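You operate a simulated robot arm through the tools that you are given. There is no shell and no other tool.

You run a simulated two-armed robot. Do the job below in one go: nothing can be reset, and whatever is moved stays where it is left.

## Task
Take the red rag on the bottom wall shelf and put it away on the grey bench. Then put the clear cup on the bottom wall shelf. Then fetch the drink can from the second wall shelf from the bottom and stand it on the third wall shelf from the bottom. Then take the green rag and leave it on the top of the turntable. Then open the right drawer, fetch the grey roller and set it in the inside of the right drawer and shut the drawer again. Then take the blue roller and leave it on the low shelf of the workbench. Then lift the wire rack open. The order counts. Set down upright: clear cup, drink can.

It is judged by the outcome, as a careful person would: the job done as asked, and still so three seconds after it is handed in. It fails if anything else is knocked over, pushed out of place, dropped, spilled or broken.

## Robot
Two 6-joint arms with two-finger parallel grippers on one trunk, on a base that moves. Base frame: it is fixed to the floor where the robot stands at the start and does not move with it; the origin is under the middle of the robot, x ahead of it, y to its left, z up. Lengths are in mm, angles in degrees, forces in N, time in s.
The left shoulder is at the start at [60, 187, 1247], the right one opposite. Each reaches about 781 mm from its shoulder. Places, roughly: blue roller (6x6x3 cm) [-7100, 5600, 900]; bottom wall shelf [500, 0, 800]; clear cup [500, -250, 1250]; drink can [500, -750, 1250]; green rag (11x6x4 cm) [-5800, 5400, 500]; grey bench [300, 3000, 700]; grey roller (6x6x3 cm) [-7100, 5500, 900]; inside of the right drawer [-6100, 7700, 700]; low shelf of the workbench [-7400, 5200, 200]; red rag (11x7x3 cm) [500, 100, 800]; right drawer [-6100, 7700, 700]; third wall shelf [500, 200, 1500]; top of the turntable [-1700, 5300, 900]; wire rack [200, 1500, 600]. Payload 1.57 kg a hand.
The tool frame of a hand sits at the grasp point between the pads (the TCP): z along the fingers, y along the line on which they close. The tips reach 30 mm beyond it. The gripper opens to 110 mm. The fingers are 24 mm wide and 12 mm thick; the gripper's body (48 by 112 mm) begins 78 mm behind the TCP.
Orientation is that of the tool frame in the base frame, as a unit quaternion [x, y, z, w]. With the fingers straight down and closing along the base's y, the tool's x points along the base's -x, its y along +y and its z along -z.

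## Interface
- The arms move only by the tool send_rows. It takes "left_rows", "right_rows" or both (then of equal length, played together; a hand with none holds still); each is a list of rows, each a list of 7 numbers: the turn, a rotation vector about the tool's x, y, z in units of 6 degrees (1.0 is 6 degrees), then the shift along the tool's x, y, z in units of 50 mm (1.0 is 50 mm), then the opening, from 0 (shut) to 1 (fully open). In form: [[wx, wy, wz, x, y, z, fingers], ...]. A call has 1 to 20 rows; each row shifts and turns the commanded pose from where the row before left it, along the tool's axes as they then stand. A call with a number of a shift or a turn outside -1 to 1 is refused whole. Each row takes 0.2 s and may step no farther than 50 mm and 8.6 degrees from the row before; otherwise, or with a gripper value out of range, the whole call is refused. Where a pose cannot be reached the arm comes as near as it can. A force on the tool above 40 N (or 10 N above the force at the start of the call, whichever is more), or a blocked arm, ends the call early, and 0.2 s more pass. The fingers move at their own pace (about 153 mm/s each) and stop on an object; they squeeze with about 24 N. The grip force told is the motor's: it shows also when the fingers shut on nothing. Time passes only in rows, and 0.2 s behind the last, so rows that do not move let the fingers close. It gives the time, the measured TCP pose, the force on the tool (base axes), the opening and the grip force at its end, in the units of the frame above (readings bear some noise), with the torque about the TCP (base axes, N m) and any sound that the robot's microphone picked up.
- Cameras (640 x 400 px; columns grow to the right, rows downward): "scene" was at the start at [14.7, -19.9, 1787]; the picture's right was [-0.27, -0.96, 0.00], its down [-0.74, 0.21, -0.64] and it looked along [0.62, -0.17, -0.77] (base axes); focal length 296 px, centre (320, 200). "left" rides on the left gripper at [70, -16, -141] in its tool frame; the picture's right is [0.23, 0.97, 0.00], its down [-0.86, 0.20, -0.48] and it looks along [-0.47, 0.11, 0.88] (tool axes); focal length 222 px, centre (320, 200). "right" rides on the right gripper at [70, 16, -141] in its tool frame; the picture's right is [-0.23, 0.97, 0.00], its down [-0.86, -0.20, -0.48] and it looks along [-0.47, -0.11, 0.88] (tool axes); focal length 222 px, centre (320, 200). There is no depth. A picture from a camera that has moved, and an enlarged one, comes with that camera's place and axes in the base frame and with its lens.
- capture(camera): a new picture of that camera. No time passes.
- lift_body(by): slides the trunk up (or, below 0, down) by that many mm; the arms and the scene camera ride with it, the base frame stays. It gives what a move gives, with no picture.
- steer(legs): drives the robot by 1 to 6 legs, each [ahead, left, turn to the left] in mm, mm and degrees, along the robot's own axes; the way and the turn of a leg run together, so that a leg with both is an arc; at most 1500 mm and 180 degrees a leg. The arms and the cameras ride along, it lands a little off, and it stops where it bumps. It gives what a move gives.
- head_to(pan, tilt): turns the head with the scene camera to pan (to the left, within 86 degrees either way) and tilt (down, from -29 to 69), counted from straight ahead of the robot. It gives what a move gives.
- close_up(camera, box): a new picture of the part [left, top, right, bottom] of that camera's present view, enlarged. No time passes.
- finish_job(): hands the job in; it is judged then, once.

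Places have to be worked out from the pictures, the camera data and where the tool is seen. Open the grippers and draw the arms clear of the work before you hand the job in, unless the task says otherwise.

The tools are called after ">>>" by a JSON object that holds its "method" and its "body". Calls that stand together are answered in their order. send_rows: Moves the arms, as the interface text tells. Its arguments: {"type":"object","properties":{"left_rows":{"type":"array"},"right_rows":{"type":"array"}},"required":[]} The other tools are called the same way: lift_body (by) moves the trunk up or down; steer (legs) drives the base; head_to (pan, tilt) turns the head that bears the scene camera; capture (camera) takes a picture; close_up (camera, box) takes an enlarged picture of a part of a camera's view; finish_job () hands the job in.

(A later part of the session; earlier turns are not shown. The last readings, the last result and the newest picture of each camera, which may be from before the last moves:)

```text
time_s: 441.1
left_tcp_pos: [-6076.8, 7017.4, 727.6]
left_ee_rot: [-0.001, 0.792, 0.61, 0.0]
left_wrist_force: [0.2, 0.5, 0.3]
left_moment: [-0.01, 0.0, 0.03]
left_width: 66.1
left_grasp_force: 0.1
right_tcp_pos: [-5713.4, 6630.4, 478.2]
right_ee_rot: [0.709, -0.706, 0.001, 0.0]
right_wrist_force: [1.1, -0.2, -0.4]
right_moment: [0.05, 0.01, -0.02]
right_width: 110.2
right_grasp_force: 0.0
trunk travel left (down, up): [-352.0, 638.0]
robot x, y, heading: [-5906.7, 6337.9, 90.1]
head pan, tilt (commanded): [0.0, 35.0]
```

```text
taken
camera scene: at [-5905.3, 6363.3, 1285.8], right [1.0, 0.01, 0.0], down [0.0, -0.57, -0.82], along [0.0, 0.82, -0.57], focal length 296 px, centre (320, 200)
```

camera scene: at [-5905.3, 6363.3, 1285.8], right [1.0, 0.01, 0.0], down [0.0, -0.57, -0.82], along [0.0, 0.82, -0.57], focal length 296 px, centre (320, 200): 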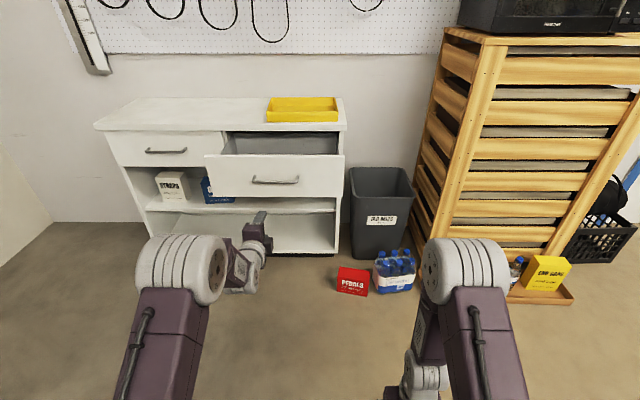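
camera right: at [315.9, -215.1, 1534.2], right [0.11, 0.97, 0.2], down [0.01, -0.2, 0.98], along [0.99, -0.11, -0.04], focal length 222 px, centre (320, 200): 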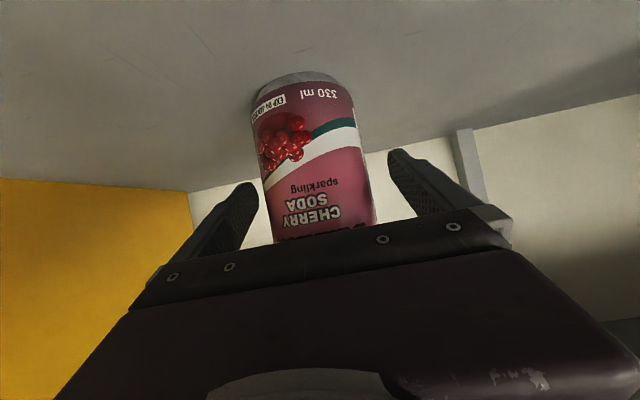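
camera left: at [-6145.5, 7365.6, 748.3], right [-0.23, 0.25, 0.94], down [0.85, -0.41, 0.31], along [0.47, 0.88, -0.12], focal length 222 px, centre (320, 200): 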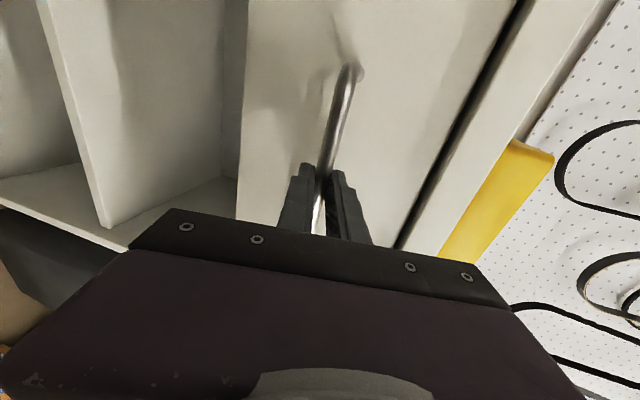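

The drawer stays open. I fold the left arm back home.

>>> {"method": "send_rows", "body": {"left_rows": [[0, 0, -1, 0, 0, 0, 1], [0, 0, -1, 0, 0, 0, 1], [0, 0, -1, 0, 0, 0, 1], [0, 0, -1, 0, 0, 0, 1], [0, 0, -1, 0, 0, 0, 1], [0, 0, -1, 0, 0, 0, 1], [0, 0, -1, 0, 0, 0, 1], [0, 0, -1, 0, 0, 0, 1], [0, 0, -1, 0, 0, 0, 1], [0, 0, -1, 0, 0, 0, 1], [0, 0, -1, 0, 0, 0, 1], [0, 0, -1, 0, 0, 0, 1], [0, 0, -1, 0, 0, 0, 1], [0, 0, -1, 0, 0, 0, 1], [0, 0, -1, 0, 0, 0, 1]]}}

>>> {"method": "send_rows", "body": {"left_rows": [[0, 0.962, 0, 0.5042, 0, -0.4136, 1], [0, 0.962, 0, 0.5434, 0, -0.3605, 1], [0, 0.962, 0, 0.5766, 0, -0.3048, 1], [0, 0.962, 0, 0.6044, 0, -0.2449, 1], [0, 0.962, 0, 0.626, 0, -0.1826, 1], [0, 0.962, 0, 0.6411, 0, -0.1196, 1], [0, 0.962, 0, 0.6499, 0, -0.0541, 1], [0, 0.962, 0, 0.652, 0, 0.0119, 1], [0, 0.962, 0, 0.6476, 0, 0.0771, 1], [0, 0.962, 0, 0.6366, 0, 0.1416, 1], [0, 0.962, 0, 0.619, 0, 0.2052, 1], [0, 0.962, 0, 0.5953, 0, 0.2663, 1], [0, 0.962, 0, 0.5655, 0, 0.3248, 1]]}}

>>> {"method": "lift_body", "body": {"by": 400}}

```text
time_s: 444.3
left_tcp_pos: [-6076.4, 7018.1, 727.2]
left_ee_rot: [0.562, -0.559, -0.432, -0.431]
left_wrist_force: [0.2, 0.1, -0.2]
left_moment: [-0.01, 0.01, -0.02]
left_width: 109.8
left_grasp_force: 0.2
right_tcp_pos: [-5712.3, 6630.5, 478.2]
right_ee_rot: [0.708, -0.706, 0.001, 0.0]
right_wrist_force: [0.3, -0.5, 0.2]
right_moment: [-0.01, -0.03, 0.0]
right_width: 109.9
right_grasp_force: 0.1
trunk travel left (down, up): [-352.0, 638.0]
robot x, y, heading: [-5901.9, 6335.1, 90.1]
head pan, tilt (commanded): [0.0, 35.0]
```

```text
time_s: 447.1
left_tcp_pos: [-6075.3, 6673.0, 478.4]
left_ee_rot: [0.708, -0.706, 0.0, -0.001]
left_wrist_force: [0.8, 0.2, -0.4]
left_moment: [0.01, -0.04, 0.01]
left_width: 110.2
left_grasp_force: 0.1
right_tcp_pos: [-5713.1, 6630.7, 478.4]
right_ee_rot: [0.709, -0.706, 0.001, 0.0]
right_wrist_force: [-0.1, -0.2, 1.1]
right_moment: [0.01, -0.01, 0.02]
right_width: 110.0
right_grasp_force: 0.1
trunk travel left (down, up): [-352.0, 638.0]
robot x, y, heading: [-5903.3, 6336.2, 90.5]
head pan, tilt (commanded): [0.0, 35.0]
```

```text
time_s: 450.9
left_tcp_pos: [-6075.9, 6673.2, 877.9]
left_ee_rot: [0.708, -0.706, -0.001, -0.001]
left_wrist_force: [-0.1, 0.2, 0.3]
left_moment: [-0.01, -0.01, -0.01]
left_width: 109.7
left_grasp_force: 0.0
right_tcp_pos: [-5712.9, 6631.7, 877.8]
right_ee_rot: [0.708, -0.706, 0.001, 0.001]
right_wrist_force: [0.2, 0.2, 0.8]
right_moment: [0.01, -0.01, 0.01]
right_width: 110.0
right_grasp_force: 0.0
trunk travel left (down, up): [-752.0, 238.0]
robot x, y, heading: [-5908.5, 6331.6, 90.3]
head pan, tilt (commanded): [0.0, 35.0]
```

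I raise, turn to face the workbench (west) and move into the aisle in front of the rollers.

>>> {"method": "lift_body", "body": {"by": 200}}

>>> {"method": "steer", "body": {"legs": [[0, 0, 90], [520, 0, 0], [0, 660, 0]]}}

>>> {"method": "head_to", "body": {"pan": 0, "tilt": 40}}

>>> {"method": "capture", "body": {"camera": "scene"}}

```text
time_s: 453.1
left_tcp_pos: [-6075.8, 6674.2, 1078.2]
left_ee_rot: [0.708, -0.706, -0.002, -0.002]
left_wrist_force: [0.6, 0.7, -0.5]
left_moment: [0.01, -0.02, -0.01]
left_width: 110.2
left_grasp_force: 0.0
right_tcp_pos: [-5712.3, 6631.8, 1077.2]
right_ee_rot: [0.708, -0.706, 0.002, 0.0]
right_wrist_force: [-0.3, -0.1, 0.0]
right_moment: [0.01, -0.01, 0.0]
right_width: 109.8
right_grasp_force: 0.0
trunk travel left (down, up): [-952.0, 38.0]
robot x, y, heading: [-5904.6, 6336.0, 90.3]
head pan, tilt (commanded): [0.0, 35.0]
```

```text
time_s: 463.1
left_tcp_pos: [-6760.8, 5528.1, 1079.3]
left_ee_rot: [1.0, -0.011, -0.002, 0.001]
left_wrist_force: [0.1, 0.8, 0.5]
left_moment: [-0.01, 0.0, -0.02]
left_width: 109.7
left_grasp_force: 0.1
right_tcp_pos: [-6710.2, 5889.6, 1078.7]
right_ee_rot: [1.0, -0.01, 0.001, 0.0]
right_wrist_force: [0.0, -0.8, -0.1]
right_moment: [0.02, -0.02, 0.0]
right_width: 109.9
right_grasp_force: 0.0
trunk travel left (down, up): [-952.0, 38.0]
robot x, y, heading: [-6420.8, 5688.8, 179.0]
head pan, tilt (commanded): [0.0, 35.0]
```

```text
time_s: 463.7
left_tcp_pos: [-6760.5, 5527.7, 1078.2]
left_ee_rot: [1.0, -0.01, -0.002, 0.0]
left_wrist_force: [-0.2, 0.3, 0.0]
left_moment: [0.01, -0.01, 0.01]
left_width: 109.8
left_grasp_force: 0.0
right_tcp_pos: [-6709.7, 5888.3, 1078.1]
right_ee_rot: [1.0, -0.009, 0.001, 0.0]
right_wrist_force: [0.7, 0.4, 0.5]
right_moment: [0.01, 0.01, 0.0]
right_width: 110.2
right_grasp_force: 0.0
trunk travel left (down, up): [-952.0, 38.0]
robot x, y, heading: [-6417.0, 5691.0, 178.9]
head pan, tilt (commanded): [0.0, 40.0]
```

```text
taken
camera scene: at [-6444.0, 5690.5, 1878.3], right [0.02, 1.0, 0.0], down [0.64, -0.01, -0.77], along [-0.77, 0.01, -0.64], focal length 296 px, centre (320, 200)
```

scene: 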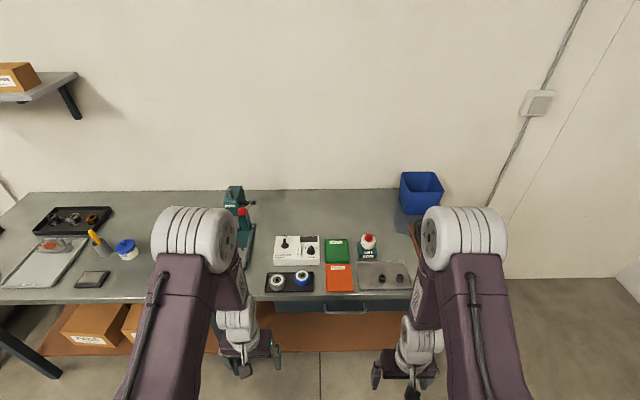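

>>> {"method": "close_up", "body": {"camera": "scene", "box": [230, 220, 430, 345]}}

```text
3.20 times, centred on (330, 282) of scene
camera zoom: at [-6444.0, 5690.5, 1878.3], right [0.02, 1.0, 0.0], down [0.64, -0.01, -0.77], along [-0.77, 0.01, -0.64], focal length 948 px, centre (288, -64)
```

zoom: 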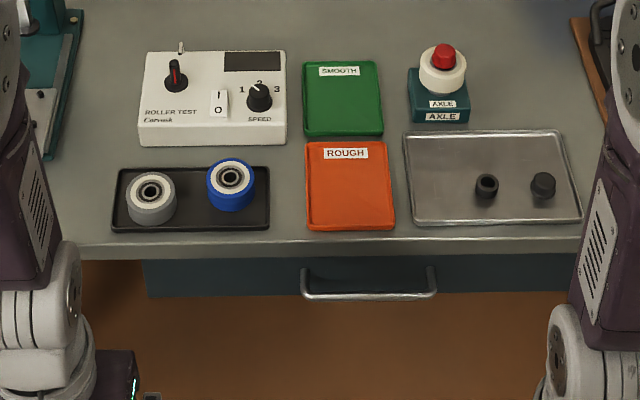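

Grey roller ≈[-7107, 5543], blue ≈[-7123, 5642] on a black tray at the bench front. I drive 310 mm toward the bench with hands high.

>>> {"method": "steer", "body": {"legs": [[310, 0, 1]]}}

>>> {"method": "capture", "body": {"camera": "left"}}

>>> {"method": "head_to", "body": {"pan": 10, "tilt": 55}}

>>> {"method": "capture", "body": {"camera": "scene"}}

```text
time_s: 465.8
left_tcp_pos: [-7069.9, 5526.3, 1079.6]
left_ee_rot: [1.0, -0.004, -0.002, 0.0]
left_wrist_force: [0.5, 0.0, 0.0]
left_moment: [0.02, 0.0, 0.0]
left_width: 110.4
left_grasp_force: 0.0
right_tcp_pos: [-7022.3, 5888.4, 1078.7]
right_ee_rot: [1.0, -0.002, 0.0, -0.001]
right_wrist_force: [1.4, 0.5, 0.6]
right_moment: [0.0, 0.04, -0.01]
right_width: 109.9
right_grasp_force: 0.0
trunk travel left (down, up): [-952.0, 38.0]
robot x, y, heading: [-6731.4, 5691.4, 179.8]
head pan, tilt (commanded): [0.0, 40.0]
```

```text
taken
camera left: at [-6998.9, 5539.3, 1220.5], right [0.22, -0.98, 0.0], down [-0.85, -0.19, 0.48], along [-0.47, -0.11, -0.88], focal length 222 px, centre (320, 200)
```

left: 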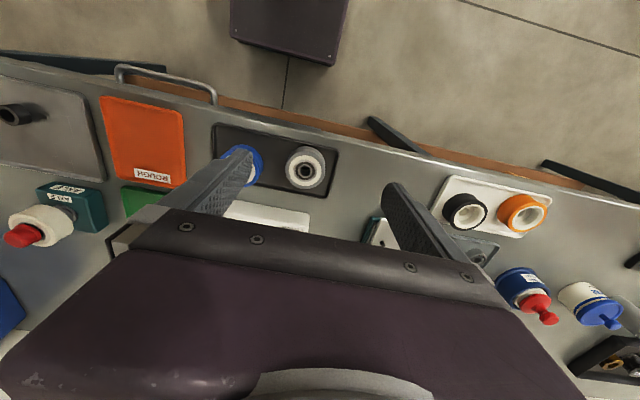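

```text
time_s: 466.6
left_tcp_pos: [-7071.5, 5525.6, 1078.4]
left_ee_rot: [1.0, -0.004, -0.001, 0.0]
left_wrist_force: [-0.7, -0.9, -0.7]
left_moment: [0.01, -0.03, -0.04]
left_width: 109.7
left_grasp_force: 0.0
right_tcp_pos: [-7025.6, 5887.5, 1076.7]
right_ee_rot: [1.0, -0.003, 0.001, -0.001]
right_wrist_force: [-0.4, 0.5, -0.5]
right_moment: [-0.01, 0.01, 0.01]
right_width: 110.0
right_grasp_force: 0.0
trunk travel left (down, up): [-952.0, 38.0]
robot x, y, heading: [-6730.3, 5690.1, 179.8]
head pan, tilt (commanded): [10.0, 55.0]
```

```text
taken
camera scene: at [-6742.7, 5680.3, 1857.6], right [-0.17, 0.99, 0.0], down [0.81, 0.14, -0.57], along [-0.57, -0.1, -0.82], focal length 296 px, centre (320, 200)
```

scene: 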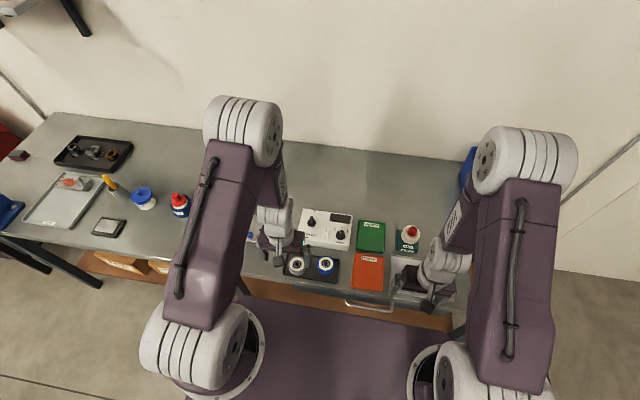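

Grey roller ≈[-7110, 5538]. I shift the left hand over it and lower 80 mm for a closer look.

>>> {"method": "send_rows", "body": {"left_rows": [[0, 0, 0, -0.74, -0.24, 0, 0.8], [0, 0, 0, 0, 0, 0, 0.8]]}}

>>> {"method": "lift_body", "body": {"by": -80}}

>>> {"method": "capture", "body": {"camera": "left"}}

```text
time_s: 467.2
left_tcp_pos: [-7108.9, 5538.4, 1078.1]
left_ee_rot: [1.0, -0.004, -0.001, 0.0]
left_wrist_force: [-0.2, 0.5, -0.4]
left_moment: [0.02, -0.03, 0.04]
left_width: 88.0
left_grasp_force: 0.0
right_tcp_pos: [-7024.8, 5887.5, 1077.1]
right_ee_rot: [1.0, -0.002, 0.002, -0.001]
right_wrist_force: [0.7, 1.0, -0.9]
right_moment: [-0.01, -0.01, 0.0]
right_width: 109.9
right_grasp_force: 0.1
trunk travel left (down, up): [-952.0, 38.0]
robot x, y, heading: [-6730.3, 5696.7, 179.9]
head pan, tilt (commanded): [10.0, 55.0]
```

```text
time_s: 468.4
left_tcp_pos: [-7108.5, 5537.9, 998.6]
left_ee_rot: [1.0, -0.004, -0.002, 0.0]
left_wrist_force: [-0.1, 0.9, 0.2]
left_moment: [-0.05, -0.03, -0.02]
left_width: 88.1
left_grasp_force: 0.0
right_tcp_pos: [-7025.1, 5886.4, 997.5]
right_ee_rot: [1.0, -0.002, 0.0, -0.001]
right_wrist_force: [-0.6, -0.3, 1.0]
right_moment: [-0.02, -0.01, 0.01]
right_width: 110.0
right_grasp_force: 0.0
trunk travel left (down, up): [-872.0, 118.0]
robot x, y, heading: [-6729.8, 5692.3, 179.7]
head pan, tilt (commanded): [10.0, 55.0]
```

```text
taken
camera left: at [-7039.4, 5551.9, 1139.5], right [0.22, -0.98, 0.0], down [-0.86, -0.19, 0.48], along [-0.47, -0.11, -0.88], focal length 222 px, centre (320, 200)
```

left: 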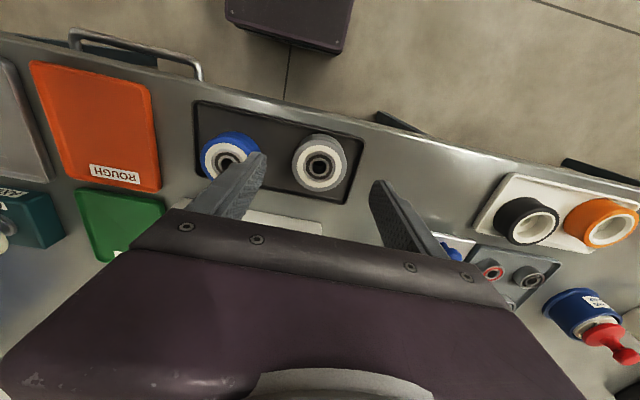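

I shift 8 mm forward and lower further.

>>> {"method": "send_rows", "body": {"left_rows": [[0, 0, 0, -0.16, 0, 0, 0.8]]}}

>>> {"method": "lift_body", "body": {"by": -30}}

>>> {"method": "capture", "body": {"camera": "left"}}

>>> {"method": "close_up", "body": {"camera": "scene", "box": [230, 190, 390, 290]}}

```text
time_s: 468.8
left_tcp_pos: [-7117.8, 5537.7, 997.6]
left_ee_rot: [1.0, -0.004, -0.001, 0.0]
left_wrist_force: [-0.3, -0.1, 0.1]
left_moment: [-0.02, 0.0, 0.02]
left_width: 87.9
left_grasp_force: 0.0
right_tcp_pos: [-7025.0, 5888.0, 998.6]
right_ee_rot: [1.0, -0.003, 0.002, 0.0]
right_wrist_force: [0.3, -0.2, 1.1]
right_moment: [0.0, 0.0, -0.02]
right_width: 110.1
right_grasp_force: 0.0
trunk travel left (down, up): [-872.0, 118.0]
robot x, y, heading: [-6730.9, 5691.6, 179.9]
head pan, tilt (commanded): [10.0, 55.0]
```

```text
time_s: 469.5
left_tcp_pos: [-7117.6, 5538.8, 967.9]
left_ee_rot: [1.0, -0.004, -0.002, -0.001]
left_wrist_force: [-0.6, 0.3, 0.3]
left_moment: [-0.01, -0.03, 0.03]
left_width: 88.0
left_grasp_force: 0.1
right_tcp_pos: [-7023.8, 5887.6, 967.3]
right_ee_rot: [1.0, -0.002, 0.001, -0.001]
right_wrist_force: [-0.5, 0.3, 0.1]
right_moment: [0.02, 0.0, -0.02]
right_width: 109.9
right_grasp_force: 0.0
trunk travel left (down, up): [-842.0, 148.0]
robot x, y, heading: [-6732.6, 5691.7, 179.7]
head pan, tilt (commanded): [10.0, 55.0]
```

```text
taken
camera left: at [-7047.2, 5552.0, 1109.4], right [0.22, -0.98, 0.0], down [-0.86, -0.19, 0.48], along [-0.47, -0.11, -0.88], focal length 222 px, centre (320, 200)
```

left: 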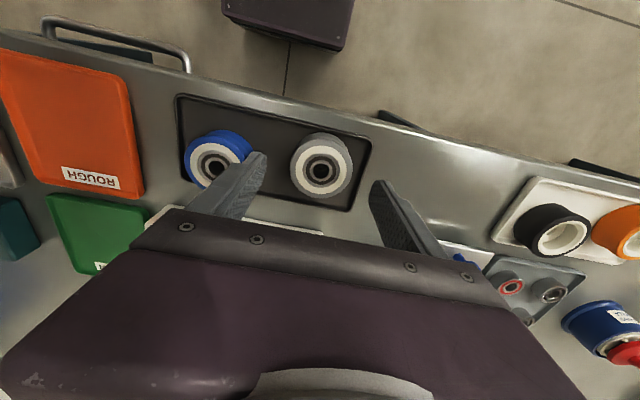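

```text
4.00 times, centred on (310, 240) of scene
camera zoom: at [-6742.2, 5680.3, 1747.5], right [-0.17, 0.99, 0.0], down [0.81, 0.14, -0.57], along [-0.57, -0.1, -0.82], focal length 1185 px, centre (360, 40)
```

zoom: 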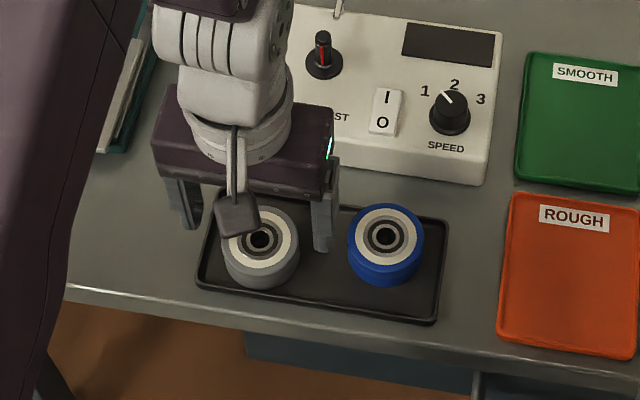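

Both views show the roller centered between fingertips, top at about z≈938. I lower in steps to grasp depth.

>>> {"method": "lift_body", "body": {"by": -20}}

>>> {"method": "capture", "body": {"camera": "left"}}

>>> {"method": "close_up", "body": {"camera": "scene", "box": [230, 190, 390, 290]}}

```text
time_s: 470.2
left_tcp_pos: [-7117.2, 5538.0, 947.9]
left_ee_rot: [1.0, -0.005, -0.001, -0.001]
left_wrist_force: [-0.3, 0.0, 0.3]
left_moment: [-0.01, -0.02, 0.0]
left_width: 87.8
left_grasp_force: 0.1
right_tcp_pos: [-7025.7, 5886.8, 948.5]
right_ee_rot: [1.0, -0.002, 0.001, -0.001]
right_wrist_force: [-0.4, -0.8, -0.8]
right_moment: [-0.03, 0.0, 0.01]
right_width: 110.0
right_grasp_force: 0.0
trunk travel left (down, up): [-822.0, 168.0]
robot x, y, heading: [-6731.4, 5694.3, 179.8]
head pan, tilt (commanded): [10.0, 55.0]
```

```text
taken
camera left: at [-7047.0, 5552.0, 1089.4], right [0.22, -0.98, 0.0], down [-0.86, -0.19, 0.48], along [-0.47, -0.11, -0.88], focal length 222 px, centre (320, 200)
```

left: 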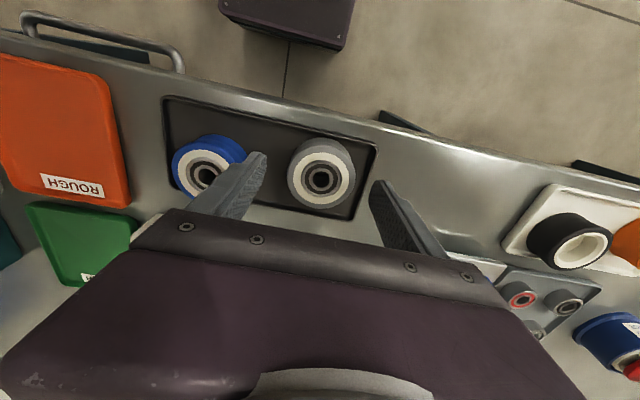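

```text
4.00 times, centred on (310, 240) of scene
camera zoom: at [-6742.1, 5680.3, 1727.5], right [-0.17, 0.99, 0.0], down [0.81, 0.14, -0.57], along [-0.57, -0.1, -0.82], focal length 1185 px, centre (360, 40)
```

zoom: 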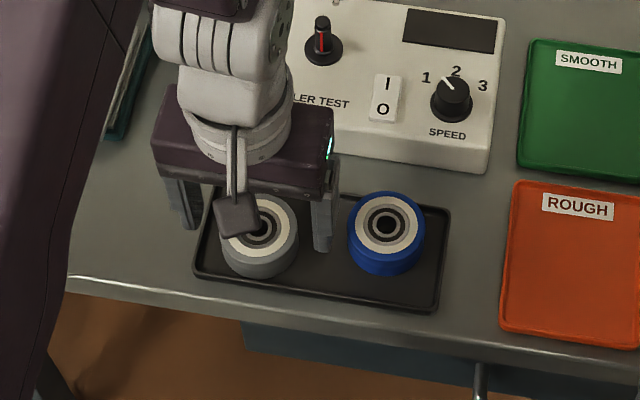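

Geometry says the roller's top is at z≈921 and on the hand axis. I lower 20 mm more, then in 3 mm steps.

>>> {"method": "lift_body", "body": {"by": -20}}

>>> {"method": "lift_body", "body": {"by": -4}}

>>> {"method": "capture", "body": {"camera": "left"}}

```text
time_s: 470.9
left_tcp_pos: [-7118.4, 5538.3, 928.0]
left_ee_rot: [1.0, -0.004, -0.002, 0.0]
left_wrist_force: [0.0, -0.3, 0.4]
left_moment: [0.01, -0.01, 0.0]
left_width: 87.9
left_grasp_force: 0.0
right_tcp_pos: [-7023.6, 5886.2, 929.6]
right_ee_rot: [1.0, -0.002, 0.0, 0.0]
right_wrist_force: [-1.2, -1.2, -1.0]
right_moment: [0.01, 0.02, -0.01]
right_width: 109.9
right_grasp_force: 0.1
trunk travel left (down, up): [-802.0, 188.0]
robot x, y, heading: [-6733.3, 5691.2, 179.8]
head pan, tilt (commanded): [10.0, 55.0]
```

```text
time_s: 471.4
left_tcp_pos: [-7117.0, 5538.3, 923.5]
left_ee_rot: [1.0, -0.004, -0.002, 0.0]
left_wrist_force: [0.8, -1.4, -0.4]
left_moment: [0.03, 0.03, -0.01]
left_width: 88.1
left_grasp_force: 0.0
right_tcp_pos: [-7025.8, 5887.6, 924.4]
right_ee_rot: [1.0, -0.003, 0.001, -0.001]
right_wrist_force: [-0.8, -0.2, -0.1]
right_moment: [0.02, 0.03, -0.03]
right_width: 109.9
right_grasp_force: 0.0
trunk travel left (down, up): [-798.0, 192.0]
robot x, y, heading: [-6730.4, 5691.7, 179.5]
head pan, tilt (commanded): [10.0, 55.0]
```

```text
taken
camera left: at [-7047.3, 5552.0, 1065.3], right [0.22, -0.98, 0.0], down [-0.86, -0.19, 0.48], along [-0.47, -0.11, -0.88], focal length 222 px, centre (320, 200)
```

left: 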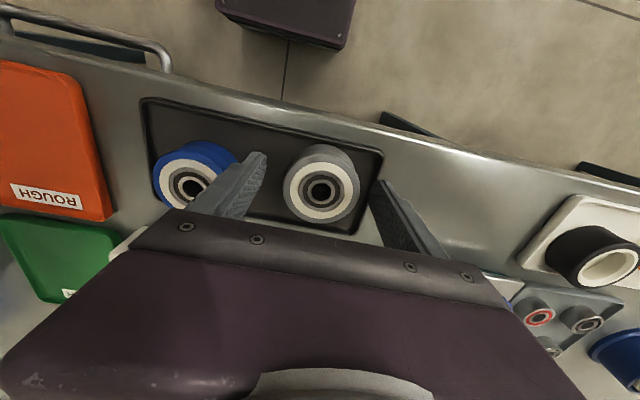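

Good depth (tips ≈893, roller 889–919). I close on the grey roller and lift.

>>> {"method": "send_rows", "body": {"left_rows": [[0, 0, 0, 0, 0, 0, 0.65], [0, 0, 0, 0, 0, 0, 0.3], [0, 0, 0, 0, 0, 0, 0], [0, 0, 0, 0, 0, 0, 0]]}}

>>> {"method": "lift_body", "body": {"by": 150}}

>>> {"method": "capture", "body": {"camera": "left"}}

>>> {"method": "close_up", "body": {"camera": "scene", "box": [230, 170, 430, 295]}}

```text
time_s: 472.4
left_tcp_pos: [-7116.8, 5539.1, 924.1]
left_ee_rot: [1.0, -0.005, -0.002, 0.0]
left_wrist_force: [0.3, -2.1, 1.1]
left_moment: [-0.12, 0.01, -0.01]
left_width: 56.5
left_grasp_force: 23.7
right_tcp_pos: [-7025.6, 5886.9, 925.2]
right_ee_rot: [1.0, -0.003, 0.001, -0.001]
right_wrist_force: [-0.1, 0.3, -1.3]
right_moment: [0.05, 0.03, 0.01]
right_width: 110.1
right_grasp_force: 0.1
trunk travel left (down, up): [-798.0, 192.0]
robot x, y, heading: [-6728.9, 5695.2, 179.8]
head pan, tilt (commanded): [10.0, 55.0]
```

```text
time_s: 474.1
left_tcp_pos: [-7117.4, 5538.9, 1073.7]
left_ee_rot: [1.0, -0.004, 0.0, 0.0]
left_wrist_force: [-0.2, 0.3, -0.6]
left_moment: [0.0, -0.02, 0.01]
left_width: 56.8
left_grasp_force: 24.4
right_tcp_pos: [-7024.4, 5887.2, 1073.5]
right_ee_rot: [1.0, -0.003, 0.0, -0.001]
right_wrist_force: [0.1, -0.3, -0.3]
right_moment: [0.03, -0.02, 0.0]
right_width: 110.0
right_grasp_force: 0.1
trunk travel left (down, up): [-948.0, 42.0]
robot x, y, heading: [-6731.9, 5694.0, 179.8]
head pan, tilt (commanded): [10.0, 55.0]
```

```text
taken
camera left: at [-7047.3, 5551.9, 1215.3], right [0.22, -0.98, 0.0], down [-0.86, -0.19, 0.48], along [-0.47, -0.11, -0.88], focal length 222 px, centre (320, 200)
```

left: 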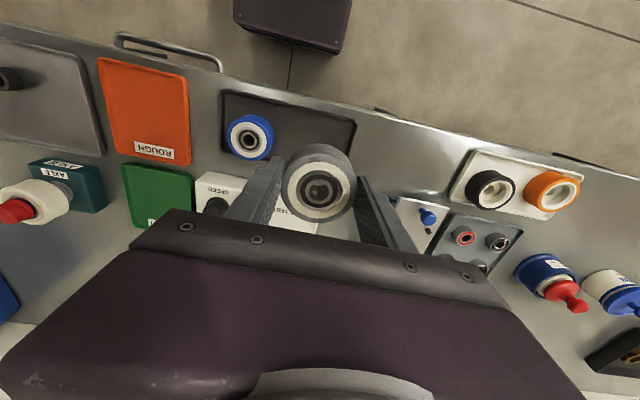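

```text
3.20 times, centred on (330, 232) of scene
camera zoom: at [-6742.5, 5680.2, 1853.5], right [-0.17, 0.99, 0.0], down [0.81, 0.14, -0.57], along [-0.57, -0.1, -0.82], focal length 948 px, centre (288, 96)
```

zoom: 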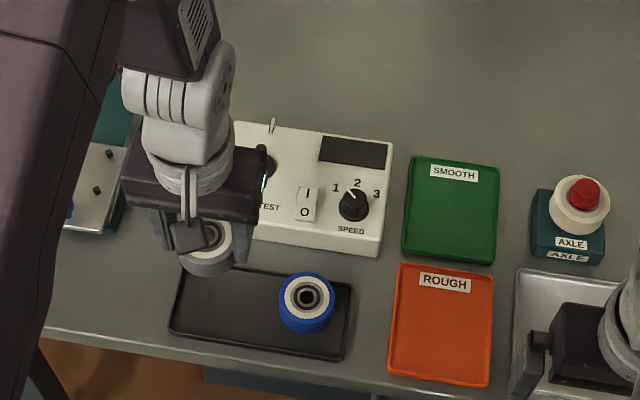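

The grey roller is held; the blue stays. I back off and go around to the drawer.

>>> {"method": "steer", "body": {"legs": [[-300, 0, 0], [0, -900, 0], [0, 0, -90]]}}

>>> {"method": "head_to", "body": {"pan": -20, "tilt": 40}}

>>> {"method": "capture", "body": {"camera": "scene"}}

```text
time_s: 484.4
left_tcp_pos: [-6592.3, 6984.3, 1073.5]
left_ee_rot: [0.708, -0.706, -0.001, -0.002]
left_wrist_force: [-0.2, -0.4, -1.4]
left_moment: [0.03, 0.02, 0.01]
left_width: 56.9
left_grasp_force: 24.1
right_tcp_pos: [-6241.7, 6896.0, 1074.6]
right_ee_rot: [0.708, -0.706, 0.001, 0.0]
right_wrist_force: [0.5, -0.9, -0.5]
right_moment: [-0.02, 0.01, 0.01]
right_width: 110.0
right_grasp_force: 0.1
trunk travel left (down, up): [-948.0, 42.0]
robot x, y, heading: [-6435.6, 6601.5, 90.5]
head pan, tilt (commanded): [10.0, 55.0]
```

```text
time_s: 485.4
left_tcp_pos: [-6591.9, 6984.3, 1074.4]
left_ee_rot: [0.708, -0.707, -0.002, -0.001]
left_wrist_force: [0.0, 0.4, -1.1]
left_moment: [0.03, 0.01, -0.01]
left_width: 56.7
left_grasp_force: 24.1
right_tcp_pos: [-6242.4, 6896.5, 1074.9]
right_ee_rot: [0.709, -0.705, 0.002, -0.001]
right_wrist_force: [-1.0, -0.3, -0.4]
right_moment: [0.01, 0.01, -0.01]
right_width: 109.8
right_grasp_force: 0.0
trunk travel left (down, up): [-948.0, 42.0]
robot x, y, heading: [-6437.9, 6603.0, 90.2]
head pan, tilt (commanded): [-20.0, 40.0]
```

```text
taken
camera scene: at [-6405.2, 6621.9, 1874.2], right [0.94, -0.34, 0.0], down [-0.22, -0.61, -0.77], along [0.26, 0.72, -0.64], focal length 296 px, centre (320, 200)
```

scene: 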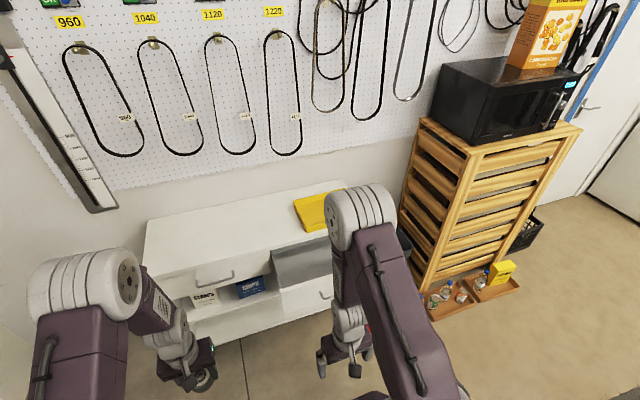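

I strafe right 475 mm to line up with the drawer.

>>> {"method": "steer", "body": {"legs": [[0, -475, 0]]}}

>>> {"method": "head_to", "body": {"pan": 0, "tilt": 50}}

>>> {"method": "capture", "body": {"camera": "scene"}}

```text
time_s: 488.2
left_tcp_pos: [-6115.4, 6986.7, 1074.3]
left_ee_rot: [-0.707, 0.707, 0.0, 0.001]
left_wrist_force: [-0.7, 0.7, -1.2]
left_moment: [-0.01, -0.01, 0.0]
left_width: 56.6
left_grasp_force: 24.7
right_tcp_pos: [-5764.8, 6897.4, 1074.8]
right_ee_rot: [0.708, -0.706, 0.002, -0.001]
right_wrist_force: [0.7, 0.7, -0.1]
right_moment: [-0.03, 0.01, -0.01]
right_width: 109.9
right_grasp_force: 0.1
trunk travel left (down, up): [-948.0, 42.0]
robot x, y, heading: [-5956.1, 6603.9, 90.4]
head pan, tilt (commanded): [-20.0, 40.0]
```

```text
time_s: 489.1
left_tcp_pos: [-6112.0, 6987.1, 1074.3]
left_ee_rot: [0.708, -0.707, -0.001, 0.0]
left_wrist_force: [0.5, 0.0, -0.7]
left_moment: [0.02, 0.01, 0.01]
left_width: 56.6
left_grasp_force: 23.9
right_tcp_pos: [-5761.0, 6897.3, 1073.2]
right_ee_rot: [0.709, -0.706, 0.001, 0.0]
right_wrist_force: [0.8, 0.2, 0.3]
right_moment: [-0.02, 0.0, 0.02]
right_width: 110.1
right_grasp_force: 0.1
trunk travel left (down, up): [-948.0, 42.0]
robot x, y, heading: [-5956.7, 6605.8, 90.0]
head pan, tilt (commanded): [0.0, 50.0]
```

```text
taken
camera scene: at [-5954.7, 6620.8, 1860.1], right [1.0, 0.0, 0.0], down [0.0, -0.77, -0.64], along [0.0, 0.64, -0.77], focal length 296 px, centre (320, 200)
```

scene: 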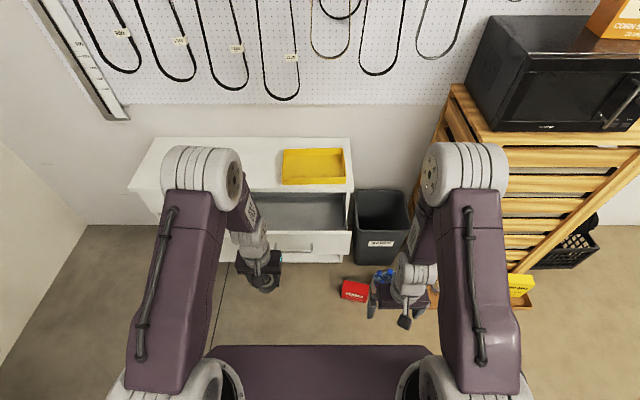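

I drive forward 440 mm so the roller is above the open drawer, then check.

>>> {"method": "steer", "body": {"legs": [[440, 0, 0]]}}

>>> {"method": "capture", "body": {"camera": "left"}}

>>> {"method": "capture", "body": {"camera": "scene"}}

```text
time_s: 491.7
left_tcp_pos: [-6116.7, 7430.2, 1075.6]
left_ee_rot: [0.708, -0.706, -0.001, -0.002]
left_wrist_force: [-0.8, -0.2, -0.7]
left_moment: [0.02, 0.0, 0.01]
left_width: 56.6
left_grasp_force: 24.2
right_tcp_pos: [-5766.4, 7340.6, 1075.0]
right_ee_rot: [0.709, -0.705, 0.0, -0.001]
right_wrist_force: [0.3, -0.9, -0.3]
right_moment: [0.0, 0.01, -0.01]
right_width: 110.1
right_grasp_force: 0.1
trunk travel left (down, up): [-948.0, 42.0]
robot x, y, heading: [-5960.7, 7046.5, 90.3]
head pan, tilt (commanded): [0.0, 50.0]
```

```text
taken
camera left: at [-6100.5, 7356.8, 1215.9], right [-0.97, -0.23, 0.0], down [-0.2, 0.85, 0.48], along [-0.11, 0.47, -0.88], focal length 222 px, centre (320, 200)
```

left: 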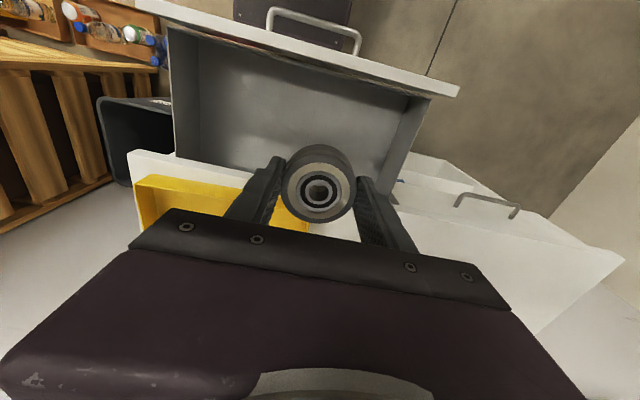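

```text
taken
camera scene: at [-5958.1, 7062.4, 1860.1], right [1.0, 0.01, 0.0], down [0.01, -0.77, -0.64], along [0.0, 0.64, -0.77], focal length 296 px, centre (320, 200)
```

scene: 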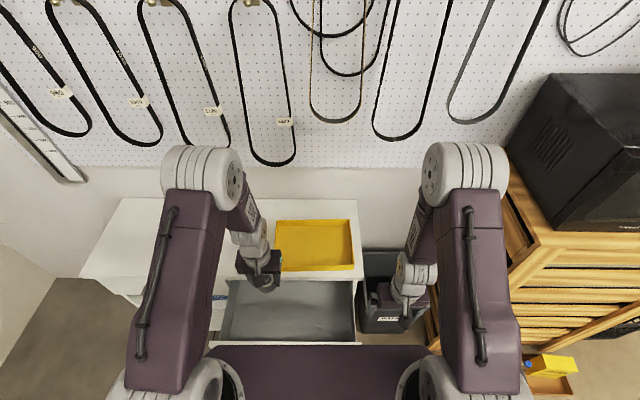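

Before lowering, my right hand would come close to the drawer's right end, so I move it 80 mm further right and close its fingers.

>>> {"method": "send_rows", "body": {"right_rows": [[0, 0, 0, 0, -0.8, 0, 0], [0, 0, 0, 0, -0.8, 0, 0], [0, 0, 0, 0, 0, 0, 0]]}}

>>> {"method": "lift_body", "body": {"by": -280}}

>>> {"method": "capture", "body": {"camera": "left"}}

>>> {"method": "capture", "body": {"camera": "scene"}}

```text
time_s: 492.5
left_tcp_pos: [-6118.3, 7431.6, 1073.1]
left_ee_rot: [0.709, -0.705, 0.0, 0.0]
left_wrist_force: [0.0, 0.0, -1.5]
left_moment: [-0.03, 0.01, -0.02]
left_width: 56.4
left_grasp_force: 23.9
right_tcp_pos: [-5686.7, 7343.6, 1073.4]
right_ee_rot: [0.71, -0.704, 0.002, -0.001]
right_wrist_force: [-0.6, -0.4, -0.2]
right_moment: [0.0, -0.02, 0.01]
right_width: 0.0
right_grasp_force: 20.9
trunk travel left (down, up): [-948.0, 42.0]
robot x, y, heading: [-5955.1, 7049.9, 90.4]
head pan, tilt (commanded): [0.0, 50.0]
```

```text
time_s: 495.4
left_tcp_pos: [-6117.2, 7430.3, 794.4]
left_ee_rot: [0.708, -0.706, -0.001, 0.0]
left_wrist_force: [-0.4, 0.1, -0.3]
left_moment: [-0.01, -0.01, 0.01]
left_width: 56.6
left_grasp_force: 23.7
right_tcp_pos: [-5685.9, 7342.6, 794.8]
right_ee_rot: [0.71, -0.704, 0.001, 0.0]
right_wrist_force: [0.3, -1.2, 0.1]
right_moment: [0.02, -0.03, -0.01]
right_width: 0.2
right_grasp_force: 20.9
trunk travel left (down, up): [-668.0, 322.0]
robot x, y, heading: [-5956.9, 7046.1, 90.4]
head pan, tilt (commanded): [0.0, 50.0]
```

```text
taken
camera left: at [-6100.5, 7358.5, 935.4], right [-0.97, -0.23, 0.0], down [-0.2, 0.85, 0.48], along [-0.11, 0.47, -0.88], focal length 222 px, centre (320, 200)
```

left: 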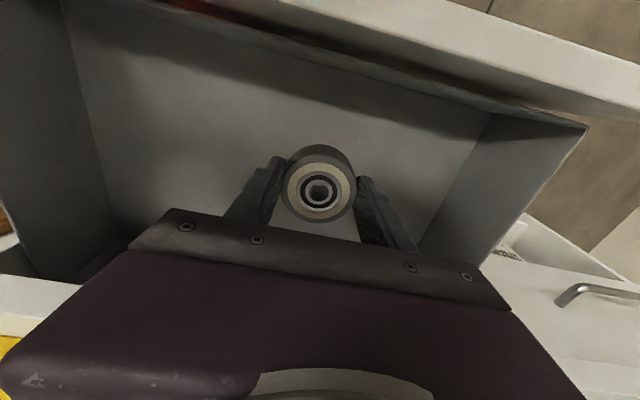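

```text
taken
camera scene: at [-5958.2, 7065.2, 1580.1], right [1.0, 0.01, 0.0], down [0.01, -0.77, -0.64], along [0.0, 0.64, -0.77], focal length 296 px, centre (320, 200)
```

scene: 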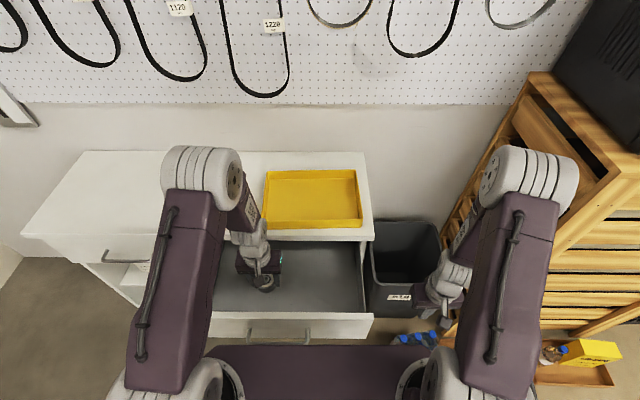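

The roller is inside the drawer outline. I lower 60 mm, then step until contact.

>>> {"method": "lift_body", "body": {"by": -60}}

>>> {"method": "lift_body", "body": {"by": -20}}

>>> {"method": "lift_body", "body": {"by": -10}}

>>> {"method": "capture", "body": {"camera": "left"}}

```text
time_s: 496.4
left_tcp_pos: [-6117.1, 7429.9, 734.3]
left_ee_rot: [0.708, -0.706, -0.001, -0.001]
left_wrist_force: [0.5, 0.3, -1.8]
left_moment: [-0.02, 0.0, -0.02]
left_width: 56.7
left_grasp_force: 24.3
right_tcp_pos: [-5686.3, 7342.8, 734.0]
right_ee_rot: [0.71, -0.704, 0.001, -0.001]
right_wrist_force: [0.2, -0.5, -0.3]
right_moment: [-0.01, 0.01, 0.0]
right_width: 0.1
right_grasp_force: 21.6
trunk travel left (down, up): [-608.0, 382.0]
robot x, y, heading: [-5957.3, 7047.4, 90.7]
head pan, tilt (commanded): [0.0, 50.0]
```

```text
time_s: 497.0
left_tcp_pos: [-6116.1, 7430.7, 714.7]
left_ee_rot: [0.708, -0.706, -0.001, -0.001]
left_wrist_force: [0.0, 0.6, -1.2]
left_moment: [0.02, 0.0, -0.01]
left_width: 56.5
left_grasp_force: 24.5
right_tcp_pos: [-5684.8, 7343.6, 714.2]
right_ee_rot: [0.71, -0.705, 0.001, 0.0]
right_wrist_force: [-0.4, 0.2, 0.7]
right_moment: [-0.04, 0.0, 0.0]
right_width: 0.1
right_grasp_force: 21.1
trunk travel left (down, up): [-588.0, 402.0]
robot x, y, heading: [-5957.3, 7048.4, 90.8]
head pan, tilt (commanded): [0.0, 50.0]
```

```text
time_s: 497.6
left_tcp_pos: [-6115.6, 7432.3, 703.7]
left_ee_rot: [0.708, -0.706, -0.001, -0.001]
left_wrist_force: [-0.4, 0.1, -1.5]
left_moment: [0.01, 0.04, 0.05]
left_width: 56.7
left_grasp_force: 24.5
right_tcp_pos: [-5685.6, 7341.8, 704.3]
right_ee_rot: [0.71, -0.704, 0.002, 0.0]
right_wrist_force: [0.0, 0.4, -0.1]
right_moment: [-0.04, 0.01, 0.04]
right_width: 0.0
right_grasp_force: 21.8
trunk travel left (down, up): [-578.0, 412.0]
robot x, y, heading: [-5958.8, 7050.7, 90.2]
head pan, tilt (commanded): [0.0, 50.0]
```

```text
taken
camera left: at [-6100.5, 7358.4, 845.4], right [-0.97, -0.23, 0.0], down [-0.2, 0.85, 0.48], along [-0.11, 0.47, -0.88], focal length 222 px, centre (320, 200)
```

left: 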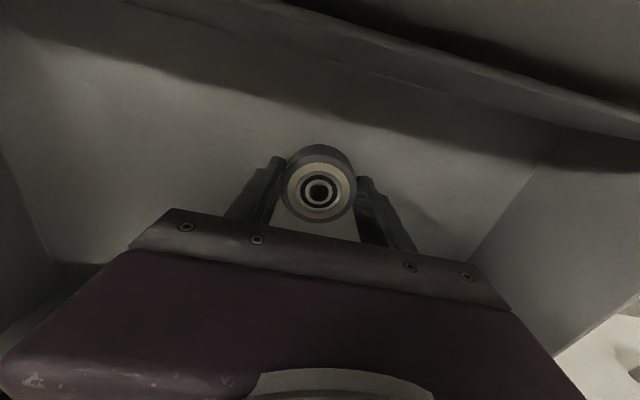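

No contact yet; the hand's camera nears the drawer front, so I shift the hand 30 mm deeper and go on lowering.

>>> {"method": "send_rows", "body": {"left_rows": [[0, 0, 0, -0.3, 0, 0, 0], [0, 0, 0, -0.3, 0, 0, 0]]}}

>>> {"method": "lift_body", "body": {"by": -8}}

>>> {"method": "lift_body", "body": {"by": -8}}

>>> {"method": "lift_body", "body": {"by": -6}}

```text
time_s: 498.2
left_tcp_pos: [-6117.6, 7460.2, 704.0]
left_ee_rot: [0.708, -0.706, -0.001, 0.0]
left_wrist_force: [0.4, 0.4, -0.6]
left_moment: [0.01, 0.02, 0.02]
left_width: 56.5
left_grasp_force: 24.2
right_tcp_pos: [-5685.7, 7343.2, 703.9]
right_ee_rot: [0.71, -0.704, 0.001, 0.0]
right_wrist_force: [-0.3, -0.2, -0.4]
right_moment: [0.0, -0.01, -0.01]
right_width: 0.0
right_grasp_force: 21.3
trunk travel left (down, up): [-578.0, 412.0]
robot x, y, heading: [-5955.2, 7046.7, 90.3]
head pan, tilt (commanded): [0.0, 50.0]
```

```text
time_s: 498.8
left_tcp_pos: [-6116.4, 7461.4, 695.9]
left_ee_rot: [0.708, -0.706, 0.0, -0.001]
left_wrist_force: [-0.2, -0.4, -1.3]
left_moment: [0.01, 0.01, 0.0]
left_width: 56.5
left_grasp_force: 24.0
right_tcp_pos: [-5685.1, 7342.7, 696.4]
right_ee_rot: [0.709, -0.705, 0.002, 0.0]
right_wrist_force: [0.1, -0.6, 0.1]
right_moment: [0.03, -0.04, 0.0]
right_width: 0.0
right_grasp_force: 21.3
trunk travel left (down, up): [-570.0, 420.0]
robot x, y, heading: [-5955.3, 7044.2, 90.4]
head pan, tilt (commanded): [0.0, 50.0]
```

```text
time_s: 499.4
left_tcp_pos: [-6117.7, 7459.5, 690.0]
left_ee_rot: [0.709, -0.705, -0.003, -0.003]
left_wrist_force: [-4.8, -0.3, 26.1]
left_moment: [-0.4, 0.02, -0.07]
left_width: 56.3
left_grasp_force: 24.3
right_tcp_pos: [-5685.4, 7341.3, 688.9]
right_ee_rot: [0.709, -0.705, 0.001, -0.001]
right_wrist_force: [0.4, -1.1, -0.4]
right_moment: [0.01, -0.02, 0.0]
right_width: 0.2
right_grasp_force: 21.1
trunk travel left (down, up): [-562.0, 428.0]
robot x, y, heading: [-5960.2, 7047.7, 90.4]
head pan, tilt (commanded): [0.0, 50.0]
```

```text
time_s: 499.9
left_tcp_pos: [-6116.2, 7460.3, 683.9]
left_ee_rot: [0.709, -0.706, -0.002, -0.002]
left_wrist_force: [-4.1, -0.6, 25.0]
left_moment: [0.19, 0.09, 0.05]
left_width: 56.6
left_grasp_force: 24.0
right_tcp_pos: [-5684.7, 7341.9, 682.6]
right_ee_rot: [0.709, -0.705, 0.001, 0.0]
right_wrist_force: [0.7, -0.2, -1.0]
right_moment: [0.0, 0.01, 0.02]
right_width: 0.1
right_grasp_force: 21.3
trunk travel left (down, up): [-556.0, 434.0]
robot x, y, heading: [-5960.6, 7047.4, 90.5]
head pan, tilt (commanded): [0.0, 50.0]
```

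Contact (25 N). I relieve slightly and release.

>>> {"method": "lift_body", "body": {"by": 3}}

>>> {"method": "send_rows", "body": {"left_rows": [[0, 0, 0, 0, 0, 0, 0.55], [0, 0, 0, 0, 0, 0, 0.7], [0, 0, 0, 0, 0, 0, 0.8], [0, 0, 0, 0, 0, 0, 0.8]]}}

>>> {"method": "lift_body", "body": {"by": 200}}

>>> {"method": "capture", "body": {"camera": "left"}}

>>> {"method": "capture", "body": {"camera": "scene"}}

```text
time_s: 500.4
left_tcp_pos: [-6115.4, 7459.7, 683.5]
left_ee_rot: [0.708, -0.706, 0.0, 0.001]
left_wrist_force: [-0.2, 1.1, -2.4]
left_moment: [0.01, 0.02, 0.0]
left_width: 56.7
left_grasp_force: 24.0
right_tcp_pos: [-5685.4, 7343.0, 684.8]
right_ee_rot: [0.71, -0.704, 0.002, 0.001]
right_wrist_force: [-1.1, -0.3, -0.1]
right_moment: [0.02, -0.01, -0.02]
right_width: 0.0
right_grasp_force: 21.2
trunk travel left (down, up): [-559.0, 431.0]
robot x, y, heading: [-5954.8, 7046.1, 90.5]
head pan, tilt (commanded): [0.0, 50.0]
```

```text
time_s: 501.4
left_tcp_pos: [-6117.1, 7461.1, 685.9]
left_ee_rot: [0.709, -0.705, -0.001, 0.0]
left_wrist_force: [0.1, 0.0, 0.3]
left_moment: [0.0, 0.03, 0.0]
left_width: 87.8
left_grasp_force: 0.0
right_tcp_pos: [-5684.6, 7343.4, 684.1]
right_ee_rot: [0.71, -0.704, 0.001, 0.0]
right_wrist_force: [0.2, -0.7, -0.2]
right_moment: [0.03, 0.0, -0.01]
right_width: 0.1
right_grasp_force: 21.3
trunk travel left (down, up): [-559.0, 431.0]
robot x, y, heading: [-5957.0, 7051.1, 90.4]
head pan, tilt (commanded): [0.0, 50.0]
```

```text
time_s: 503.6
left_tcp_pos: [-6116.9, 7460.5, 884.6]
left_ee_rot: [0.708, -0.706, 0.0, 0.0]
left_wrist_force: [0.2, -0.3, 0.9]
left_moment: [0.03, 0.0, 0.01]
left_width: 87.9
left_grasp_force: 0.1
right_tcp_pos: [-5685.1, 7342.3, 885.3]
right_ee_rot: [0.71, -0.704, 0.001, -0.001]
right_wrist_force: [0.6, 0.0, -0.3]
right_moment: [-0.03, 0.02, -0.05]
right_width: 0.0
right_grasp_force: 20.9
trunk travel left (down, up): [-759.0, 231.0]
robot x, y, heading: [-5960.6, 7051.7, 90.6]
head pan, tilt (commanded): [0.0, 50.0]
```

```text
taken
camera left: at [-6101.1, 7388.5, 1026.4], right [-0.97, -0.23, 0.0], down [-0.2, 0.85, 0.48], along [-0.11, 0.47, -0.88], focal length 222 px, centre (320, 200)
```

left: 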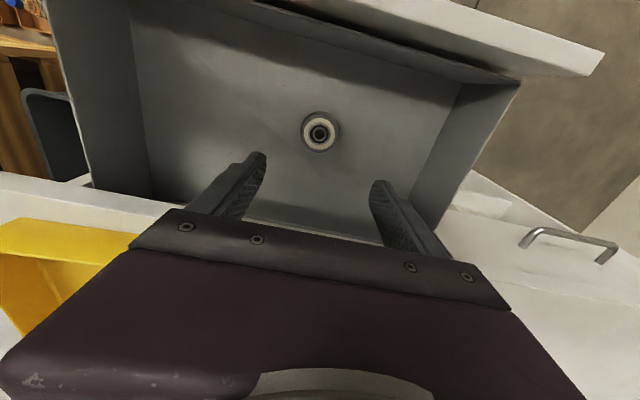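

```text
taken
camera scene: at [-5958.0, 7065.2, 1671.0], right [1.0, 0.01, 0.0], down [0.01, -0.77, -0.64], along [0.0, 0.64, -0.77], focal length 296 px, centre (320, 200)
```

scene: 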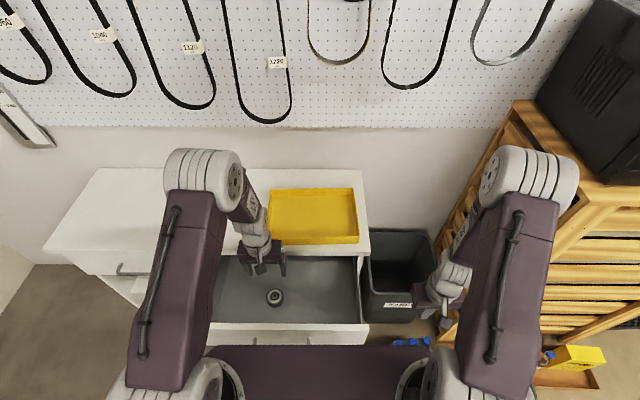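

The grey roller sits in the drawer. To shut it, I back off 420 mm, fold the left hand slightly and lower for a closed-fist push.

>>> {"method": "steer", "body": {"legs": [[-420, 0, -0.4]]}}

>>> {"method": "send_rows", "body": {"left_rows": [[0, 0, 0, 0.74, 0, 0, 0], [0, 0, 0, 0.74, 0, 0, 0]]}}

>>> {"method": "lift_body", "body": {"by": -355}}

>>> {"method": "send_rows", "body": {"left_rows": [[0, -0.962, 0, -0.53, 0, -0.38, 0], [0, -0.962, 0, -0.5655, 0, -0.3248, 0], [0, -0.962, 0, -0.5953, 0, -0.2663, 0], [0, -0.962, 0, -0.619, 0, -0.2052, 0], [0, -0.962, 0, -0.6366, 0, -0.1416, 0], [0, -0.962, 0, -0.6476, 0, -0.0771, 0], [0, -0.962, 0, -0.652, 0, -0.0119, 0], [0, -0.962, 0, -0.6499, 0, 0.0541, 0], [0, -0.962, 0, -0.6411, 0, 0.1196, 0], [0, -0.962, 0, -0.626, 0, 0.1826, 0], [0, -0.962, 0, -0.6044, 0, 0.2449, 0], [0, -0.962, 0, -0.5766, 0, 0.3048, 0], [0, -0.962, 0, -0.5434, 0, 0.3605, 0]]}}

>>> {"method": "capture", "body": {"camera": "scene"}}

```text
time_s: 506.1
left_tcp_pos: [-6112.8, 7049.2, 885.7]
left_ee_rot: [-0.705, 0.709, 0.001, 0.0]
left_wrist_force: [0.3, -0.4, -0.4]
left_moment: [0.01, -0.01, 0.01]
left_width: 87.9
left_grasp_force: 0.1
right_tcp_pos: [-5680.9, 6929.2, 885.5]
right_ee_rot: [-0.706, 0.708, -0.001, 0.0]
right_wrist_force: [0.0, -0.1, 0.7]
right_moment: [0.0, 0.01, -0.01]
right_width: 0.0
right_grasp_force: 21.4
trunk travel left (down, up): [-759.0, 231.0]
robot x, y, heading: [-5957.5, 6639.1, 89.8]
head pan, tilt (commanded): [0.0, 50.0]
```

```text
time_s: 506.8
left_tcp_pos: [-6112.0, 6973.7, 886.3]
left_ee_rot: [-0.705, 0.71, 0.001, 0.002]
left_wrist_force: [0.3, -0.2, 0.2]
left_moment: [0.04, -0.02, 0.01]
left_width: 0.0
left_grasp_force: 21.4
right_tcp_pos: [-5682.4, 6927.6, 887.7]
right_ee_rot: [-0.707, 0.707, -0.001, 0.0]
right_wrist_force: [0.5, 0.2, 0.0]
right_moment: [0.03, 0.03, -0.02]
right_width: 0.0
right_grasp_force: 21.2
trunk travel left (down, up): [-759.0, 231.0]
robot x, y, heading: [-5959.4, 6634.4, 89.7]
head pan, tilt (commanded): [0.0, 50.0]
```

```text
time_s: 510.2
left_tcp_pos: [-6112.9, 6974.9, 531.1]
left_ee_rot: [-0.706, 0.709, 0.001, 0.001]
left_wrist_force: [0.5, -0.1, -0.3]
left_moment: [0.0, 0.0, -0.03]
left_width: 0.2
left_grasp_force: 21.5
right_tcp_pos: [-5680.6, 6927.7, 530.4]
right_ee_rot: [-0.706, 0.708, -0.001, 0.0]
right_wrist_force: [-0.1, -0.2, -0.5]
right_moment: [0.01, 0.01, 0.02]
right_width: 0.0
right_grasp_force: 21.7
trunk travel left (down, up): [-404.0, 586.0]
robot x, y, heading: [-5956.5, 6633.0, 89.7]
head pan, tilt (commanded): [0.0, 50.0]
```

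```text
time_s: 513.0
left_tcp_pos: [-6112.1, 7319.1, 779.8]
left_ee_rot: [-0.559, 0.561, 0.431, 0.433]
left_wrist_force: [-1.0, 0.1, 0.1]
left_moment: [-0.02, 0.02, 0.04]
left_width: 0.1
left_grasp_force: 20.9
right_tcp_pos: [-5682.0, 6927.5, 530.4]
right_ee_rot: [-0.707, 0.707, -0.001, -0.001]
right_wrist_force: [-0.3, 0.3, 0.6]
right_moment: [0.02, -0.03, 0.01]
right_width: 0.3
right_grasp_force: 21.1
trunk travel left (down, up): [-404.0, 586.0]
robot x, y, heading: [-5958.6, 6633.4, 89.9]
head pan, tilt (commanded): [0.0, 50.0]
```

```text
taken
camera scene: at [-5956.7, 6652.4, 1316.1], right [1.0, 0.0, 0.0], down [0.0, -0.77, -0.64], along [0.0, 0.64, -0.77], focal length 296 px, centre (320, 200)
```

scene: 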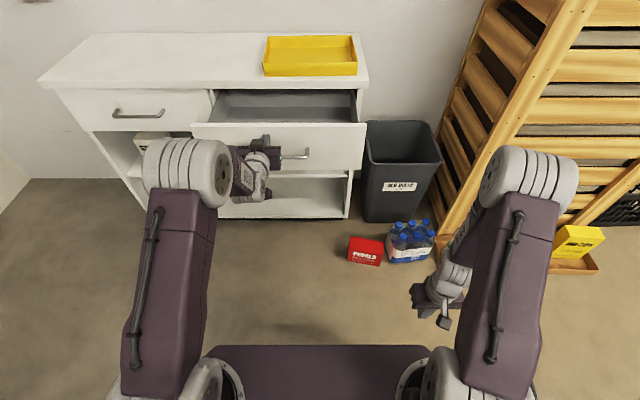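

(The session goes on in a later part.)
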